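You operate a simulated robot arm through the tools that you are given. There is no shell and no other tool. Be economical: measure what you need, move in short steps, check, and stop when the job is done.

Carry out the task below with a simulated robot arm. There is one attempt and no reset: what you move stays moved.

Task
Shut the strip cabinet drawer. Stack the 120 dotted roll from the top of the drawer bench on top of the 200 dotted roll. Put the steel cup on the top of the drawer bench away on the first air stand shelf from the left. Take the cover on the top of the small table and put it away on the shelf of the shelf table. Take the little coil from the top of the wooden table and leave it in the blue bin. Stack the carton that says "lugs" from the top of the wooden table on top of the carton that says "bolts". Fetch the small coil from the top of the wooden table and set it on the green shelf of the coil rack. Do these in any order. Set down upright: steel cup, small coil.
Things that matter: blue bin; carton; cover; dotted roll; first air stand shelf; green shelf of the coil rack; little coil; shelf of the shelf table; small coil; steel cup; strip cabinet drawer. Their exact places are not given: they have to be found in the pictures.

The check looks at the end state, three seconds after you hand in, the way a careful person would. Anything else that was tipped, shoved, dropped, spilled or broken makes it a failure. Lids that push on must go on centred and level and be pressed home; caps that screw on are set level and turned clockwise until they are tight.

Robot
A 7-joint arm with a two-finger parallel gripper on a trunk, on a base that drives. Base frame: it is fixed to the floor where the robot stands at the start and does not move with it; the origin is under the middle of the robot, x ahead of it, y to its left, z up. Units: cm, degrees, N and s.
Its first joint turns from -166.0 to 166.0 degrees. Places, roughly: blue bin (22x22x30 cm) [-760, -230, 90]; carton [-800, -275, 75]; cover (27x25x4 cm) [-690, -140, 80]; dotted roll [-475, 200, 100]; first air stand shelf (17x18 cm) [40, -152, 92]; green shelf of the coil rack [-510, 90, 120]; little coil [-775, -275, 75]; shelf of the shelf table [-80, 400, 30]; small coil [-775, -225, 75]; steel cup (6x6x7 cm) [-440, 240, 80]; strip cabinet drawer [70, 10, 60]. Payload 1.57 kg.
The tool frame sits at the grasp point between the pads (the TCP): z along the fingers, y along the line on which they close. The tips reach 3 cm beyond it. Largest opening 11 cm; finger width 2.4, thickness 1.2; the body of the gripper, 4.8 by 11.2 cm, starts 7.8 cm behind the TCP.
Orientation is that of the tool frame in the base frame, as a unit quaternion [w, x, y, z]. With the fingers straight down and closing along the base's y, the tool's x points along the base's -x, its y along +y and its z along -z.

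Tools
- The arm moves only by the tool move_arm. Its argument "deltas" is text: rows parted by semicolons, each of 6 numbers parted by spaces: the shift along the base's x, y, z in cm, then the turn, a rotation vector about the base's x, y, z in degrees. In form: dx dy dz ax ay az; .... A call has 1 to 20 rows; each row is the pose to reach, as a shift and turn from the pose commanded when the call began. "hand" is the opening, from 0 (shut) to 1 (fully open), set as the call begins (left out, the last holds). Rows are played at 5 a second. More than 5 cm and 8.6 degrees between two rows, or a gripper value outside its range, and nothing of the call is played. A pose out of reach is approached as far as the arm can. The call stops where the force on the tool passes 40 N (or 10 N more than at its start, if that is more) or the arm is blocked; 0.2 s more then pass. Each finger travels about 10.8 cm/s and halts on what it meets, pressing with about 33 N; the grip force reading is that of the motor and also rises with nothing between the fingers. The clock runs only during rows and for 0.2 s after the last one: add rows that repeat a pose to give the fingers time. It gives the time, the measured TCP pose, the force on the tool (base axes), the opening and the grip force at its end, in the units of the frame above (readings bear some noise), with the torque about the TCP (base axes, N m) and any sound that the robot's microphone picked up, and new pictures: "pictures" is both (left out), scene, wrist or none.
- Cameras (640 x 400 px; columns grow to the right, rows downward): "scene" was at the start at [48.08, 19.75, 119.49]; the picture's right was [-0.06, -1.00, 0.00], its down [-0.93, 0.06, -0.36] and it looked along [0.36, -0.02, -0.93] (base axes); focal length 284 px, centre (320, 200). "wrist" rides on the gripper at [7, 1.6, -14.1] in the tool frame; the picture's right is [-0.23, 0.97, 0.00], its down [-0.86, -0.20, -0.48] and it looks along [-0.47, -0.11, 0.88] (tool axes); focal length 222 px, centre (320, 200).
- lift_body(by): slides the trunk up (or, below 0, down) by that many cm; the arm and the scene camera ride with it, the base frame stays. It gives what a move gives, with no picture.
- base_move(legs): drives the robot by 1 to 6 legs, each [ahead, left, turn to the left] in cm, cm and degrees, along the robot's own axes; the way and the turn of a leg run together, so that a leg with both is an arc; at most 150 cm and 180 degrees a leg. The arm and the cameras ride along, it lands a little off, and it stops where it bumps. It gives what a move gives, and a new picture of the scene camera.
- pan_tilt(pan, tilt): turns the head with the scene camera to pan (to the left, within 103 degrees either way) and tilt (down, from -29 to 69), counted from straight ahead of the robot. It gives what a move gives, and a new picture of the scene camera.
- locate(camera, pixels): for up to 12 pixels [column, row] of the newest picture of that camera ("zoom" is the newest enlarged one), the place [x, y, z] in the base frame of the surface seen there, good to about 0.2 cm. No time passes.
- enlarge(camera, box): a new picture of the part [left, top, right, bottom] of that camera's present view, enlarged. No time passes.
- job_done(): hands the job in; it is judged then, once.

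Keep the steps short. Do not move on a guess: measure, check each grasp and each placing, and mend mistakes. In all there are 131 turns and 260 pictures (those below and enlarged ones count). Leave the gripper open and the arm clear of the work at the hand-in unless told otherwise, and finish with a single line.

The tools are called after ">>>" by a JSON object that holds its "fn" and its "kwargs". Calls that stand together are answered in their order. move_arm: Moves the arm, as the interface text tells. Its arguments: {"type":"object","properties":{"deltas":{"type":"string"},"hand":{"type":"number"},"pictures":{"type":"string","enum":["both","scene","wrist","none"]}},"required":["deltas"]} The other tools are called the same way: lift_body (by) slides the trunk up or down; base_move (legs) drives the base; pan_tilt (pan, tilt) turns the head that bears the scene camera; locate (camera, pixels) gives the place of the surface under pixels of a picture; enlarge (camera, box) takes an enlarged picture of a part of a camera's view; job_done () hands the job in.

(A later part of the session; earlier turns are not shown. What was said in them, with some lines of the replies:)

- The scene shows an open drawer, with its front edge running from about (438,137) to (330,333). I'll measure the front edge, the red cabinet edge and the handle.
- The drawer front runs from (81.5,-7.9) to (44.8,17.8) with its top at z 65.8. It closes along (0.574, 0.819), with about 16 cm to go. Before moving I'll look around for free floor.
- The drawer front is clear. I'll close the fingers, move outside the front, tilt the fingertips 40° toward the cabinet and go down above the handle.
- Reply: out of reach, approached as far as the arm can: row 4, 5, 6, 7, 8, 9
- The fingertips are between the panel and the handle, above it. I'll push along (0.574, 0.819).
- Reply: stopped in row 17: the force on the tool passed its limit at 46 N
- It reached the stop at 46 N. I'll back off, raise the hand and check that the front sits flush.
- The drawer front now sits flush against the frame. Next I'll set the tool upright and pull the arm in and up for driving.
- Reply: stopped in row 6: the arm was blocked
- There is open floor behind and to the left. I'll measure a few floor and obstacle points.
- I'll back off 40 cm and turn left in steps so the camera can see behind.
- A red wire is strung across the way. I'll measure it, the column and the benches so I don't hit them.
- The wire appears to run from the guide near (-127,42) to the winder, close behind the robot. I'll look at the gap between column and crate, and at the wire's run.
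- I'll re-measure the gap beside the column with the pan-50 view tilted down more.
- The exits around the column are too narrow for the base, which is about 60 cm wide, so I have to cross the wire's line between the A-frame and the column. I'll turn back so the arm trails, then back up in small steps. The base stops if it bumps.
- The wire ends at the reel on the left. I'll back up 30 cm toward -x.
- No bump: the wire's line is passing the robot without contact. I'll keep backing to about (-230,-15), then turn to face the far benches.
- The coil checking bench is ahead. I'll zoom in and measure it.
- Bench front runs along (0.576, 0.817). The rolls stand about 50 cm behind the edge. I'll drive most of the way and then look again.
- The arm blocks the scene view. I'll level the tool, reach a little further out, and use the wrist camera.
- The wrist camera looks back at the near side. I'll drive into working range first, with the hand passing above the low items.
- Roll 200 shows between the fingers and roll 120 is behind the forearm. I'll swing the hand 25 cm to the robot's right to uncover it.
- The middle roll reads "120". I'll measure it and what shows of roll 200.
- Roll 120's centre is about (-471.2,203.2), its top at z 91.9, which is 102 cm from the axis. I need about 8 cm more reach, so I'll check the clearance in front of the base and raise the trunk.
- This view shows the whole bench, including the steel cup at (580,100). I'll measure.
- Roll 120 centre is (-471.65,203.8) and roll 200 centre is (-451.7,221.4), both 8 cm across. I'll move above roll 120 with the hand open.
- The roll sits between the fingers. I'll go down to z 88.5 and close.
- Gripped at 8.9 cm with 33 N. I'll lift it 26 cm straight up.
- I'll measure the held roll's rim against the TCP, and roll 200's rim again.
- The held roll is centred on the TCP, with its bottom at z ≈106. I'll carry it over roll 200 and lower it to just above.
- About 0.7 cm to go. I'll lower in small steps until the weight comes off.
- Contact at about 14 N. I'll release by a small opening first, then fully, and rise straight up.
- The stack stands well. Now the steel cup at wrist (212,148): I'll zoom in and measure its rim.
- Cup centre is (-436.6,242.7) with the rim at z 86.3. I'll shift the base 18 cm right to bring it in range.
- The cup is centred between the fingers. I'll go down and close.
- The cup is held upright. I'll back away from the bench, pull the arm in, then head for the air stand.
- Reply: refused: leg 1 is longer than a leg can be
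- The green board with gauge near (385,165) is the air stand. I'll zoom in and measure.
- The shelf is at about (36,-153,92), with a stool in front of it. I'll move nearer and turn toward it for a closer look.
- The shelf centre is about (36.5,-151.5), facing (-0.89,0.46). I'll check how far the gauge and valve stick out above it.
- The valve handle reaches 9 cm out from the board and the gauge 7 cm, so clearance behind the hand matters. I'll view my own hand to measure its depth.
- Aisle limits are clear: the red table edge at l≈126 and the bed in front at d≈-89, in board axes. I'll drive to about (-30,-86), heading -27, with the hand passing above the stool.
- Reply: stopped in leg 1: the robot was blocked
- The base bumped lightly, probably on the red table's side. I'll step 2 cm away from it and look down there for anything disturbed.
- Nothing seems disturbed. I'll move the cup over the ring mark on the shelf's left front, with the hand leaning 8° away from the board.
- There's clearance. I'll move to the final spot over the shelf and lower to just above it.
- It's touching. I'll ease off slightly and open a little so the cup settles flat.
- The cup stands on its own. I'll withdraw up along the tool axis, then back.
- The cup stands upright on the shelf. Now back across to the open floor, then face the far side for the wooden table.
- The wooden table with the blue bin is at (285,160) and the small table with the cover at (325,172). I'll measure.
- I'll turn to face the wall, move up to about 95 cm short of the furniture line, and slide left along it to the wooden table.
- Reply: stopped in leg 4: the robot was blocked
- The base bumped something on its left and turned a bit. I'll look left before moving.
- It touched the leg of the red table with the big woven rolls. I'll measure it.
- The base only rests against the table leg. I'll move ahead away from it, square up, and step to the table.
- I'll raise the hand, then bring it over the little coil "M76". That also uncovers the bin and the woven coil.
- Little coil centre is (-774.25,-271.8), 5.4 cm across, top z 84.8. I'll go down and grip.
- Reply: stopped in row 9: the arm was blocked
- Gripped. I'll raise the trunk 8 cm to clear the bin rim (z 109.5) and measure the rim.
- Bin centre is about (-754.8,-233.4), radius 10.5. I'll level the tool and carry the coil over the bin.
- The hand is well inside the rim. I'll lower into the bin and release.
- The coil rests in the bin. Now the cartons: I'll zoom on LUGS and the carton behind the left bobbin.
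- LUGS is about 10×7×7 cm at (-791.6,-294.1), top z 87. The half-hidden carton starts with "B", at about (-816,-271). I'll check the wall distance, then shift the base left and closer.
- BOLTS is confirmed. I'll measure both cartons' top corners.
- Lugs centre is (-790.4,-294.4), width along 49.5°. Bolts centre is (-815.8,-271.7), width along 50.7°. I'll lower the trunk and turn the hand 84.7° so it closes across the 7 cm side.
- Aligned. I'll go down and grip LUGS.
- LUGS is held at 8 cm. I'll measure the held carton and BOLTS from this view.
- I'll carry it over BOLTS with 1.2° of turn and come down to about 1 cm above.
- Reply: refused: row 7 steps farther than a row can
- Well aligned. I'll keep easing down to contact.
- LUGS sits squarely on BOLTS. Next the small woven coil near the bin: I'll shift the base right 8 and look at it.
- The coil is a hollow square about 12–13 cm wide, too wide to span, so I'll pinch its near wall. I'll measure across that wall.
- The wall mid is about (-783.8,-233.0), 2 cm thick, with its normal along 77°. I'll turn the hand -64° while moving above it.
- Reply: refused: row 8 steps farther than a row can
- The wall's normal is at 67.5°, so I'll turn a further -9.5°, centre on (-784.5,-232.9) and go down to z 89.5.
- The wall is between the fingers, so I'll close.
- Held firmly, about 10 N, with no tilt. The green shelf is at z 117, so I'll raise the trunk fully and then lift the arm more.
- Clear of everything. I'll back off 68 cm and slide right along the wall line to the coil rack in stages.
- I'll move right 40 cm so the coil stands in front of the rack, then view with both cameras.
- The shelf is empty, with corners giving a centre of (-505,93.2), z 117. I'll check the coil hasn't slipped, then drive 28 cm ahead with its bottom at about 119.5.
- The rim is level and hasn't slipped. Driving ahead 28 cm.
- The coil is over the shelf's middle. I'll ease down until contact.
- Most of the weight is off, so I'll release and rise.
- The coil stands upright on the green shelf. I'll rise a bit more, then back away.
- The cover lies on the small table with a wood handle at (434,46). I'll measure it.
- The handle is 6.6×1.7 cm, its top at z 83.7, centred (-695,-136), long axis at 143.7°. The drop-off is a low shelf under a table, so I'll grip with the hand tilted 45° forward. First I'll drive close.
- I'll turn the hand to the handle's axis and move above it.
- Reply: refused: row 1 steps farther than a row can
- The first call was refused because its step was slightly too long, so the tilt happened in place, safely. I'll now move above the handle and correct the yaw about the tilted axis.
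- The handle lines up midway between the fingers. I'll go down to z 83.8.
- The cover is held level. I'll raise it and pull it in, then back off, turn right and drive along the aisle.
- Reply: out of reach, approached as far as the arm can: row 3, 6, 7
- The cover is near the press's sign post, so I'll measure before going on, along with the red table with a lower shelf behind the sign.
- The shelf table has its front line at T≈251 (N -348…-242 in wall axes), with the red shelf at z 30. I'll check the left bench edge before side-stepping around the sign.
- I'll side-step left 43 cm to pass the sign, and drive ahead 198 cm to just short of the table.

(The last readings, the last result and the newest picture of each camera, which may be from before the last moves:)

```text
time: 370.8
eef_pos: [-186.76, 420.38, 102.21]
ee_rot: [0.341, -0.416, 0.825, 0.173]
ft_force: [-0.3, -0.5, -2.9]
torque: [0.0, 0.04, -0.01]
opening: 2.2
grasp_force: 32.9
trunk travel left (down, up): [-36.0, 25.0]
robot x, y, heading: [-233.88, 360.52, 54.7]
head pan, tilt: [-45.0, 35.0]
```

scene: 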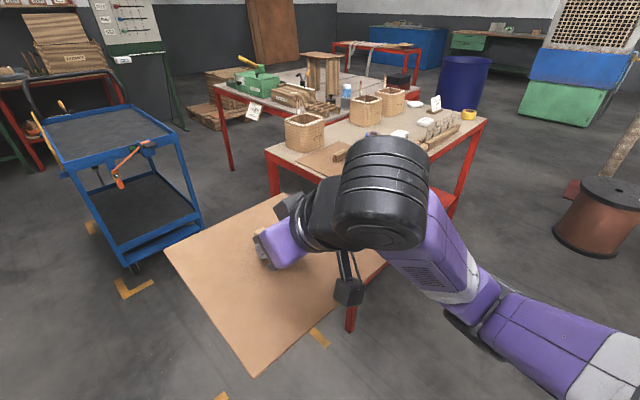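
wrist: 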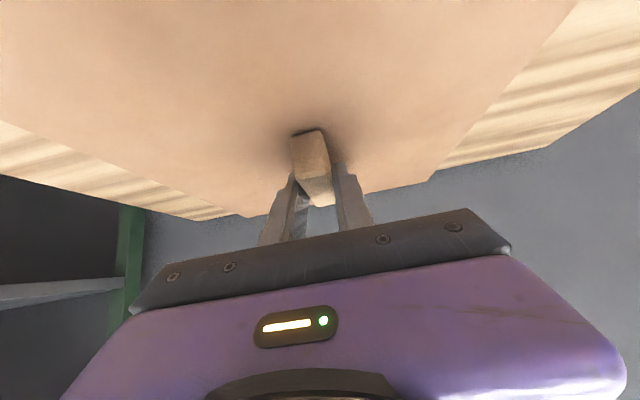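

Position is good. I'll slide right 72 cm in front of the table, keeping the cover just clear of its edge.

>>> {"fn": "base_move", "kwargs": {"legs": [[-1, -72, 0]]}}

>>> {"fn": "pan_tilt", "kwargs": {"pan": 20, "tilt": 50}}

```text
time: 373.7
eef_pos: [-144.97, 389.43, 102.08]
ee_rot: [0.35, -0.368, 0.848, 0.153]
ft_force: [0.7, 0.1, -2.7]
torque: [-0.06, 0.07, 0.01]
opening: 2.18
grasp_force: 33.0
trunk travel left (down, up): [-36.0, 25.0]
robot x, y, heading: [-198.38, 335.05, 47.8]
head pan, tilt: [-45.0, 35.0]
stopped in leg 1: the robot was blocked; the commanded pose is now the measured one
```

scene: 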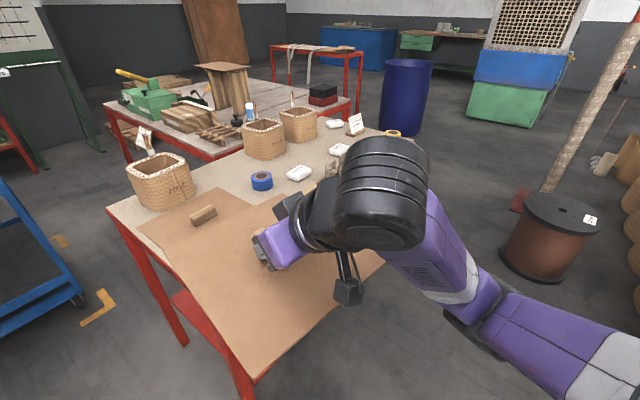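

```text
time: 375.1
eef_pos: [-144.91, 389.47, 102.12]
ee_rot: [0.352, -0.368, 0.847, 0.153]
ft_force: [0.0, 0.8, -3.7]
torque: [0.02, 0.01, -0.01]
opening: 2.17
grasp_force: 32.9
trunk travel left (down, up): [-36.0, 25.0]
robot x, y, heading: [-198.51, 335.16, 47.9]
head pan, tilt: [20.0, 50.0]
5 turns are left
```

scene: 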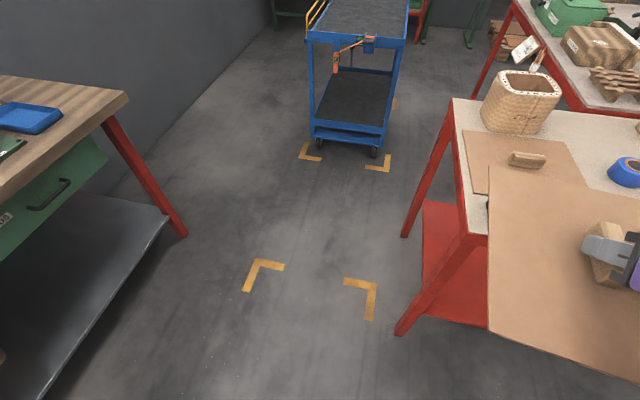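

I have 5 turns left. The base touched the sign post, so I'll step away left, turn right to about 15° to approach the shelf diagonally through the front opening, and lower the trunk.

>>> {"fn": "lift_body", "kwargs": {"by": 8}}

>>> {"fn": "base_move", "kwargs": {"legs": [[4.7, 30.4, 0], [0, 0, -33]]}}

>>> {"fn": "lift_body", "kwargs": {"by": -44}}

>>> {"fn": "pan_tilt", "kwargs": {"pan": 5, "tilt": 35}}

>>> {"fn": "locate", "kwargs": {"camera": "scene", "pixels": [[320, 120], [320, 160], [320, 200], [320, 240], [250, 150], [400, 150], [200, 200], [450, 200], [400, 100], [250, 100], [300, 300], [150, 150]]}}

```text
time: 376.2
eef_pos: [-144.95, 389.32, 110.08]
ee_rot: [0.351, -0.368, 0.847, 0.154]
ft_force: [0.2, -0.3, -2.7]
torque: [0.0, -0.03, 0.0]
opening: 2.15
grasp_force: 33.3
trunk travel left (down, up): [-44.0, 17.0]
robot x, y, heading: [-198.55, 335.41, 48.0]
head pan, tilt: [20.0, 50.0]
```

```text
time: 379.9
eef_pos: [-143.36, 375.86, 110.03]
ee_rot: [0.38, -0.118, 0.916, 0.05]
ft_force: [-0.6, -0.6, -2.5]
torque: [-0.02, 0.02, -0.02]
opening: 2.19
grasp_force: 33.1
trunk travel left (down, up): [-44.0, 17.0]
robot x, y, heading: [-217.9, 358.54, 15.7]
head pan, tilt: [20.0, 50.0]
```

scene: 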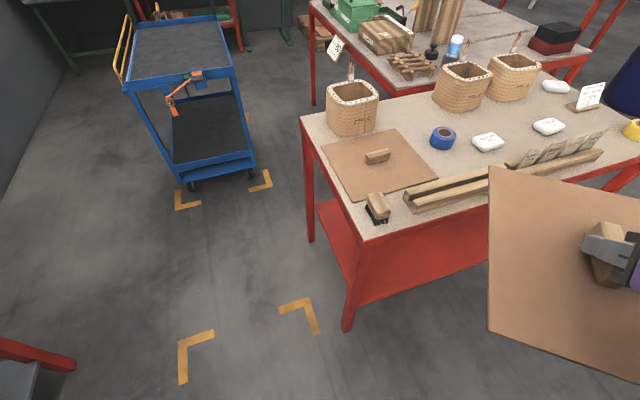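

```text
refused: -44 is not a number from -40 to 40
```

```text
time: 380.6
eef_pos: [-143.31, 375.8, 110.2]
ee_rot: [0.379, -0.118, 0.916, 0.05]
ft_force: [0.7, -0.2, -2.4]
torque: [-0.01, 0.03, 0.01]
opening: 2.18
grasp_force: 33.0
trunk travel left (down, up): [-44.0, 17.0]
robot x, y, heading: [-217.61, 358.64, 16.1]
head pan, tilt: [5.0, 35.0]
```

scene: 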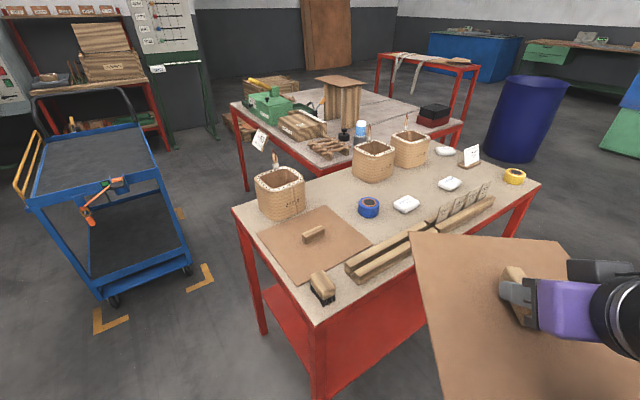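

```text
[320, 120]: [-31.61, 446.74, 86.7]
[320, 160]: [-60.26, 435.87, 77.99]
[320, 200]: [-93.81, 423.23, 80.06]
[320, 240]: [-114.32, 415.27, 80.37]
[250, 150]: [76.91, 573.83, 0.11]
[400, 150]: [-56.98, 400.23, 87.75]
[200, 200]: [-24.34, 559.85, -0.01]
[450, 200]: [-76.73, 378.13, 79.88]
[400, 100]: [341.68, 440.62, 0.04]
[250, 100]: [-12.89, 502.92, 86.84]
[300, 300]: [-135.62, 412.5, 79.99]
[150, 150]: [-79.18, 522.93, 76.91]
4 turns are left
```

The plate is clear in front of the table. I'll lower the trunk fully, then the arm to z 38, and check pose and view.

>>> {"fn": "lift_body", "kwargs": {"by": -30}}

>>> {"fn": "lift_body", "kwargs": {"by": -14}}

>>> {"fn": "move_arm", "kwargs": {"deltas": "0 0 -4 0 0 0; 0 0 -8 0 0 0; 0 0 -12 0 0 0; 0 0 -16 0 0 0; 0 0 -20 0 0 0; 0 0 -24 0 0 0; 0 0 -28 0 0 0; 0 0 -28 0 0 0", "pictures": "both"}}

>>> {"fn": "locate", "kwargs": {"camera": "wrist", "pixels": [[320, 60], [200, 100], [440, 100], [100, 60], [540, 60], [320, 120], [60, 150], [580, 150]]}}

>>> {"fn": "pan_tilt", "kwargs": {"pan": -15, "tilt": 45}}

>>> {"fn": "locate", "kwargs": {"camera": "scene", "pixels": [[320, 100], [320, 150], [320, 200], [320, 250], [250, 200], [250, 250], [380, 150], [380, 200], [380, 250], [440, 200], [440, 250], [200, 250]]}}

```text
time: 383.6
eef_pos: [-143.43, 375.73, 80.14]
ee_rot: [0.379, -0.118, 0.916, 0.049]
ft_force: [0.0, 0.3, -2.6]
torque: [0.02, 0.02, 0.02]
opening: 2.16
grasp_force: 33.1
trunk travel left (down, up): [-14.0, 47.0]
robot x, y, heading: [-217.65, 358.82, 16.0]
head pan, tilt: [5.0, 35.0]
```

```text
time: 385.3
eef_pos: [-143.34, 375.92, 66.14]
ee_rot: [0.38, -0.119, 0.916, 0.051]
ft_force: [-0.1, -0.7, -3.0]
torque: [-0.02, 0.03, 0.0]
opening: 2.19
grasp_force: 33.0
trunk travel left (down, up): [0.0, 61.0]
robot x, y, heading: [-217.64, 358.66, 15.8]
head pan, tilt: [5.0, 35.0]
```

```text
time: 387.1
eef_pos: [-143.19, 375.91, 37.92]
ee_rot: [0.379, -0.118, 0.917, 0.05]
ft_force: [0.1, -0.6, -2.4]
torque: [0.0, 0.02, 0.0]
opening: 2.17
grasp_force: 32.8
trunk travel left (down, up): [0.0, 61.0]
robot x, y, heading: [-217.54, 358.56, 15.6]
head pan, tilt: [5.0, 35.0]
```

scene: 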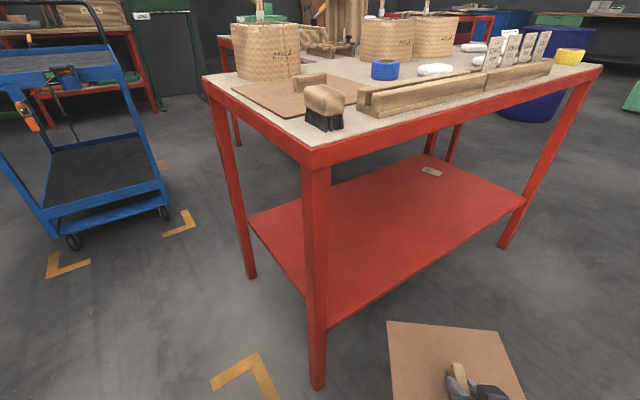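
wrist: 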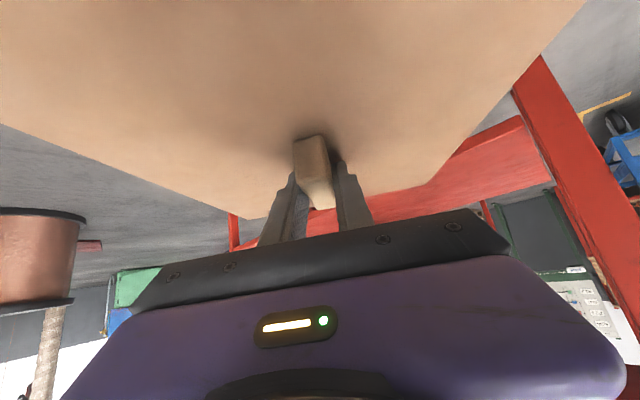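

```text
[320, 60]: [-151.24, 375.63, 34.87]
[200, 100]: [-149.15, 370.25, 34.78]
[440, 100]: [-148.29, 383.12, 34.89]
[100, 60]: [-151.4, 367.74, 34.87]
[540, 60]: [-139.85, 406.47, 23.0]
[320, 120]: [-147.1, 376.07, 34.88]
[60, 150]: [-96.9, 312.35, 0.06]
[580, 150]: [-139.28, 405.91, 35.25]
```

```text
time: 387.9
eef_pos: [-143.25, 375.83, 38.03]
ee_rot: [0.379, -0.118, 0.916, 0.05]
ft_force: [0.8, 0.3, -4.2]
torque: [0.02, 0.05, -0.04]
opening: 2.17
grasp_force: 32.9
trunk travel left (down, up): [0.0, 61.0]
robot x, y, heading: [-217.93, 358.66, 16.0]
head pan, tilt: [-15.0, 45.0]
```

scene: 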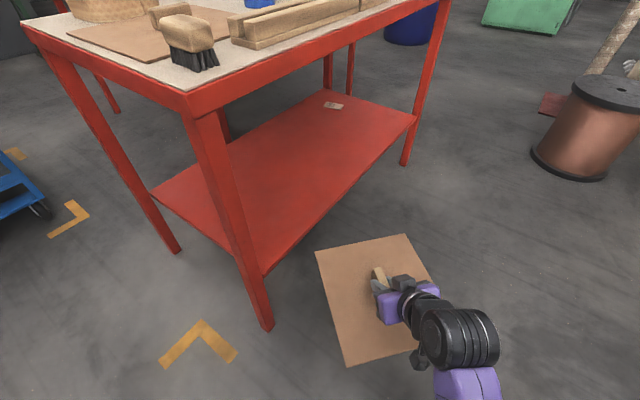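

```text
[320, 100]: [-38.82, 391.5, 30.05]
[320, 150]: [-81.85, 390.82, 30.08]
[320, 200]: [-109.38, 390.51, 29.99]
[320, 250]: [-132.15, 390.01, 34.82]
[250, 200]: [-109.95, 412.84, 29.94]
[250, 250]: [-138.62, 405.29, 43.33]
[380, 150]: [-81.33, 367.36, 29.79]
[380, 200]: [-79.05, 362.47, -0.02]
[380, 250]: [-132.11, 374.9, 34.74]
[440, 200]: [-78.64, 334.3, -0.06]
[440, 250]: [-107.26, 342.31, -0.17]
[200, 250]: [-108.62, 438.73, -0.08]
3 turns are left
```

The arm reaches it fine and the shelf is clear. Plate bottom is at 34.3 and the shelf at 30.0. I'll drive in 62 cm with 11 cm right (keeping off the front-left leg), shift the arm left 8 cm, and lower to just above the shelf.

>>> {"fn": "base_move", "kwargs": {"legs": [[62.5, -11, 0]]}}

>>> {"fn": "move_arm", "kwargs": {"deltas": "-1.1 3.8 0 0 0 0; -2.2 7.7 0 0 0 0; -2.2 7.7 -2 0 0 0; -2.2 7.7 -3.5 0 0 0; -2.2 7.7 -3.5 0 0 0", "pictures": "both"}}

>>> {"fn": "pan_tilt", "kwargs": {"pan": 0, "tilt": 55}}

>>> {"fn": "locate", "kwargs": {"camera": "wrist", "pixels": [[320, 60], [200, 100], [440, 100], [100, 60], [540, 60], [320, 120], [60, 150], [580, 150], [30, 200], [610, 200]]}}

```text
time: 391.5
eef_pos: [-80.28, 382.81, 38.02]
ee_rot: [0.38, -0.121, 0.916, 0.052]
ft_force: [-0.2, -0.2, -2.8]
torque: [0.01, 0.04, -0.01]
opening: 2.17
grasp_force: 33.1
trunk travel left (down, up): [0.0, 61.0]
robot x, y, heading: [-154.2, 365.48, 16.1]
head pan, tilt: [-15.0, 45.0]
```

scene: 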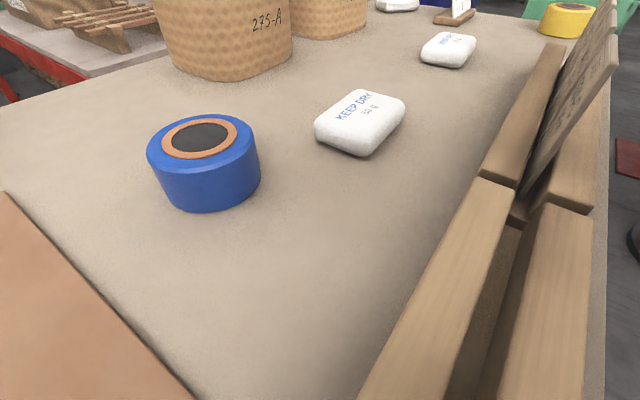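

```text
time: 392.7
eef_pos: [-82.46, 390.64, 34.5]
ee_rot: [0.379, -0.12, 0.916, 0.051]
ft_force: [-1.1, -0.3, -3.0]
torque: [0.0, 0.05, 0.01]
opening: 2.16
grasp_force: 32.9
trunk travel left (down, up): [0.0, 61.0]
robot x, y, heading: [-154.24, 364.76, 16.2]
head pan, tilt: [-15.0, 45.0]
```

scene: 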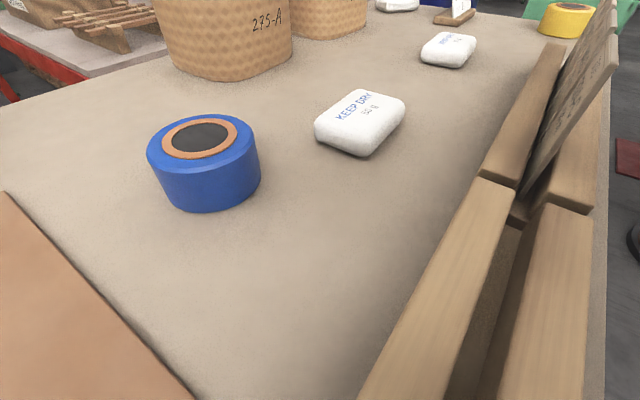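
wrist: 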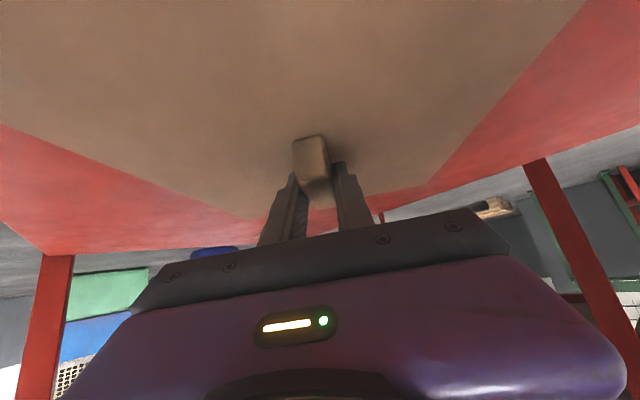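

```text
time: 393.5
eef_pos: [-82.37, 390.59, 34.55]
ee_rot: [0.379, -0.12, 0.916, 0.051]
ft_force: [-0.1, -0.9, -1.9]
torque: [0.01, 0.06, -0.01]
opening: 2.17
grasp_force: 33.5
trunk travel left (down, up): [0.0, 61.0]
robot x, y, heading: [-154.97, 365.39, 16.4]
head pan, tilt: [0.0, 55.0]
```

scene: 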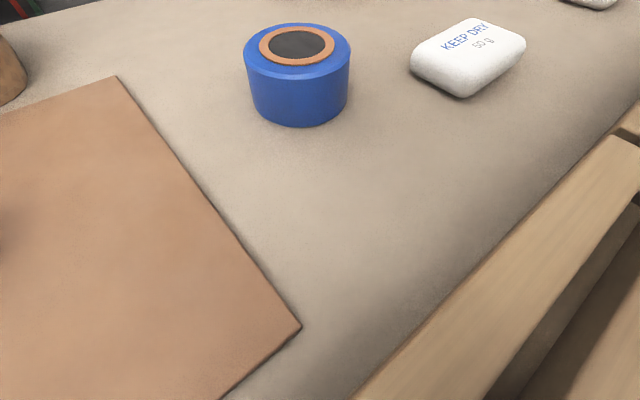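

```text
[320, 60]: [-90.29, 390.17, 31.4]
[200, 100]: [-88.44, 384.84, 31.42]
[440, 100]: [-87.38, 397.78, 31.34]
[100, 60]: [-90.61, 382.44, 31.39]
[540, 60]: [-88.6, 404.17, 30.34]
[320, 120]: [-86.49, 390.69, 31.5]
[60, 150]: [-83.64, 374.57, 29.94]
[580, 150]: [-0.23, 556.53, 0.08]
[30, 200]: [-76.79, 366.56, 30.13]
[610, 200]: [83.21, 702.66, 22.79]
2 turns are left
```

The plate's top is level at 31.4, all on the shelf and 0.9 cm above it. I'll set it down, open, pull out along the tool axis, back straight out and look.

>>> {"fn": "move_arm", "kwargs": {"deltas": "0 0 -0.4 0 0 0; 0 0 -0.7 0 0 0; 0 0 -0.9 0 0 0; 0 0 -1.05 0 0 0; 0 0 -1.05 0 0 0", "pictures": "none"}}

>>> {"fn": "move_arm", "kwargs": {"deltas": "0 0 0 0 0 0; 0 0 0.1 0 0 0; 0 0 0.1 0 0 0; 0 0 0.1 0 0 0", "hand": 0.5, "pictures": "none"}}

>>> {"fn": "move_arm", "kwargs": {"deltas": "-1.3 -0.4 1.4 0 0 0; -2.7 -0.8 2.8 0 0 0; -5.4 -1.5 5.7 0 0 0; -8.2 -2.3 8.5 0 0 0; -8.2 -2.3 8.5 0 0 0", "pictures": "wrist"}}

>>> {"fn": "base_move", "kwargs": {"legs": [[-62, 0, 0]]}}

>>> {"fn": "pan_tilt", "kwargs": {"pan": 0, "tilt": 40}}

>>> {"fn": "move_arm", "kwargs": {"deltas": "0 0 4 0 0 0; 0 0 8 0 0 0; 0 0 12 0 0 0; 0 0 16 0 0 0", "hand": 1, "pictures": "both"}}

```text
time: 394.7
eef_pos: [-82.38, 390.65, 33.64]
ee_rot: [0.381, -0.12, 0.915, 0.051]
ft_force: [-3.1, 0.7, 14.2]
torque: [-0.35, 0.92, -0.17]
opening: 2.22
grasp_force: 33.2
trunk travel left (down, up): [0.0, 61.0]
robot x, y, heading: [-154.95, 364.87, 16.1]
head pan, tilt: [0.0, 55.0]
```

```text
time: 395.7
eef_pos: [-82.44, 390.53, 33.57]
ee_rot: [0.379, -0.12, 0.916, 0.051]
ft_force: [1.1, 0.5, -0.5]
torque: [-0.02, -0.01, -0.01]
opening: 5.49
grasp_force: 0.1
trunk travel left (down, up): [0.0, 61.0]
robot x, y, heading: [-154.51, 365.52, 16.1]
head pan, tilt: [0.0, 55.0]
```

```text
time: 396.9
eef_pos: [-90.59, 388.14, 42.19]
ee_rot: [0.378, -0.121, 0.916, 0.051]
ft_force: [-0.2, 0.2, -0.1]
torque: [0.01, -0.02, -0.01]
opening: 5.5
grasp_force: 0.0
trunk travel left (down, up): [0.0, 61.0]
robot x, y, heading: [-154.59, 365.31, 16.0]
head pan, tilt: [0.0, 55.0]
```

wrist: 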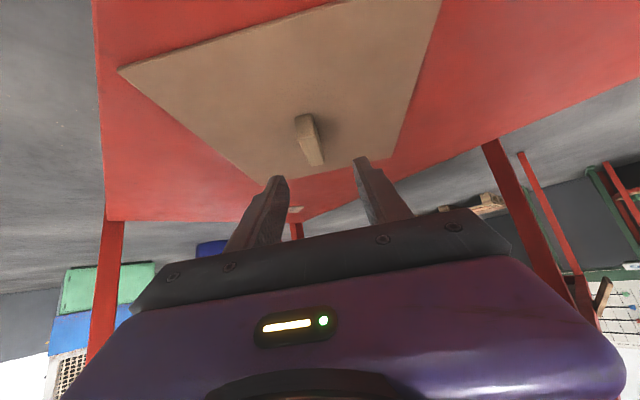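

```text
time: 400.3
eef_pos: [-149.81, 371.48, 42.15]
ee_rot: [0.379, -0.125, 0.916, 0.053]
ft_force: [0.2, 0.1, -0.4]
torque: [0.02, -0.04, -0.01]
opening: 5.5
grasp_force: 0.1
trunk travel left (down, up): [0.0, 61.0]
robot x, y, heading: [-213.18, 347.71, 16.7]
head pan, tilt: [0.0, 55.0]
```

scene: 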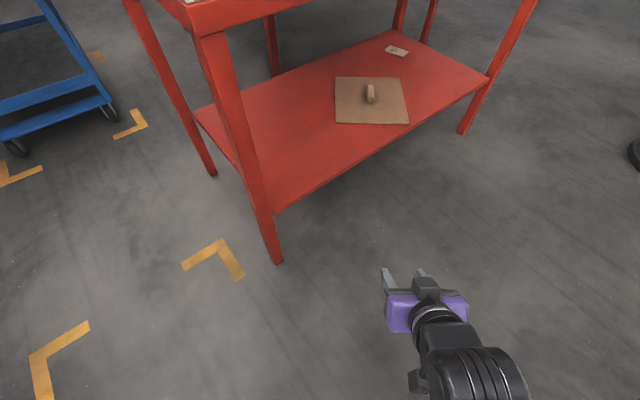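

```text
time: 401.1
eef_pos: [-149.92, 371.38, 42.27]
ee_rot: [0.38, -0.125, 0.915, 0.053]
ft_force: [0.0, 0.7, -0.3]
torque: [-0.02, -0.04, -0.02]
opening: 5.5
grasp_force: 0.1
trunk travel left (down, up): [0.0, 61.0]
robot x, y, heading: [-213.84, 347.44, 16.7]
head pan, tilt: [0.0, 40.0]
```

scene: 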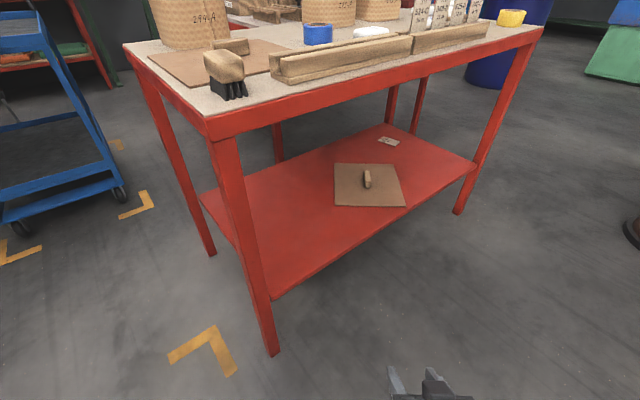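

```text
time: 402.1
eef_pos: [-144.17, 374.55, 55.97]
ee_rot: [0.379, -0.126, 0.915, 0.054]
ft_force: [-0.1, -0.4, 0.1]
torque: [-0.02, -0.04, 0.01]
opening: 11.01
grasp_force: 0.2
out of reach, approached as far as the arm can: row 1, 2, 3, 4
trunk travel left (down, up): [0.0, 61.0]
robot x, y, heading: [-213.69, 347.9, 16.8]
head pan, tilt: [0.0, 40.0]
1 turns are left
```

scene: 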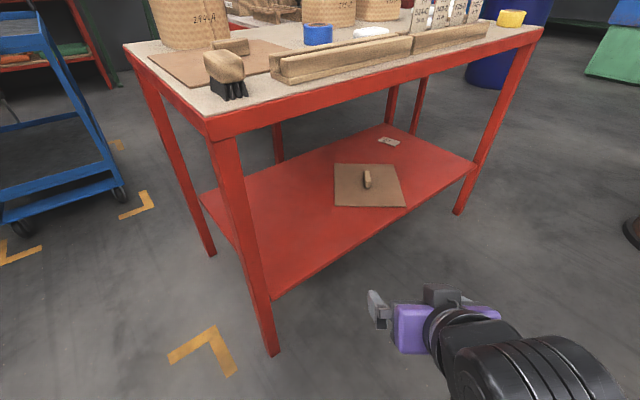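
wrist: 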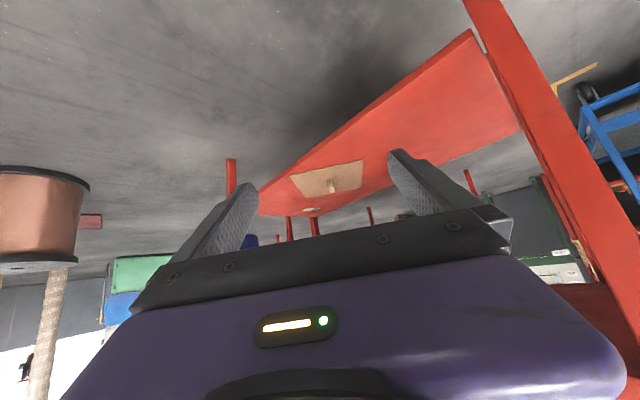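

The cover lies flat on the shelf, the gripper is open and the arm is clear, so I'm handing in.

>>> {"fn": "job_done", "kwargs": {}}

```text
The job is handed in.
```

All seven jobs are done and handed in; the base bumped into things three times along the way (near the red table by the air stand, a leg of the woven-roll table, and what was probably the sign post), and I saw nothing knocked over but didn't re-check the woven-roll table or the sign post.
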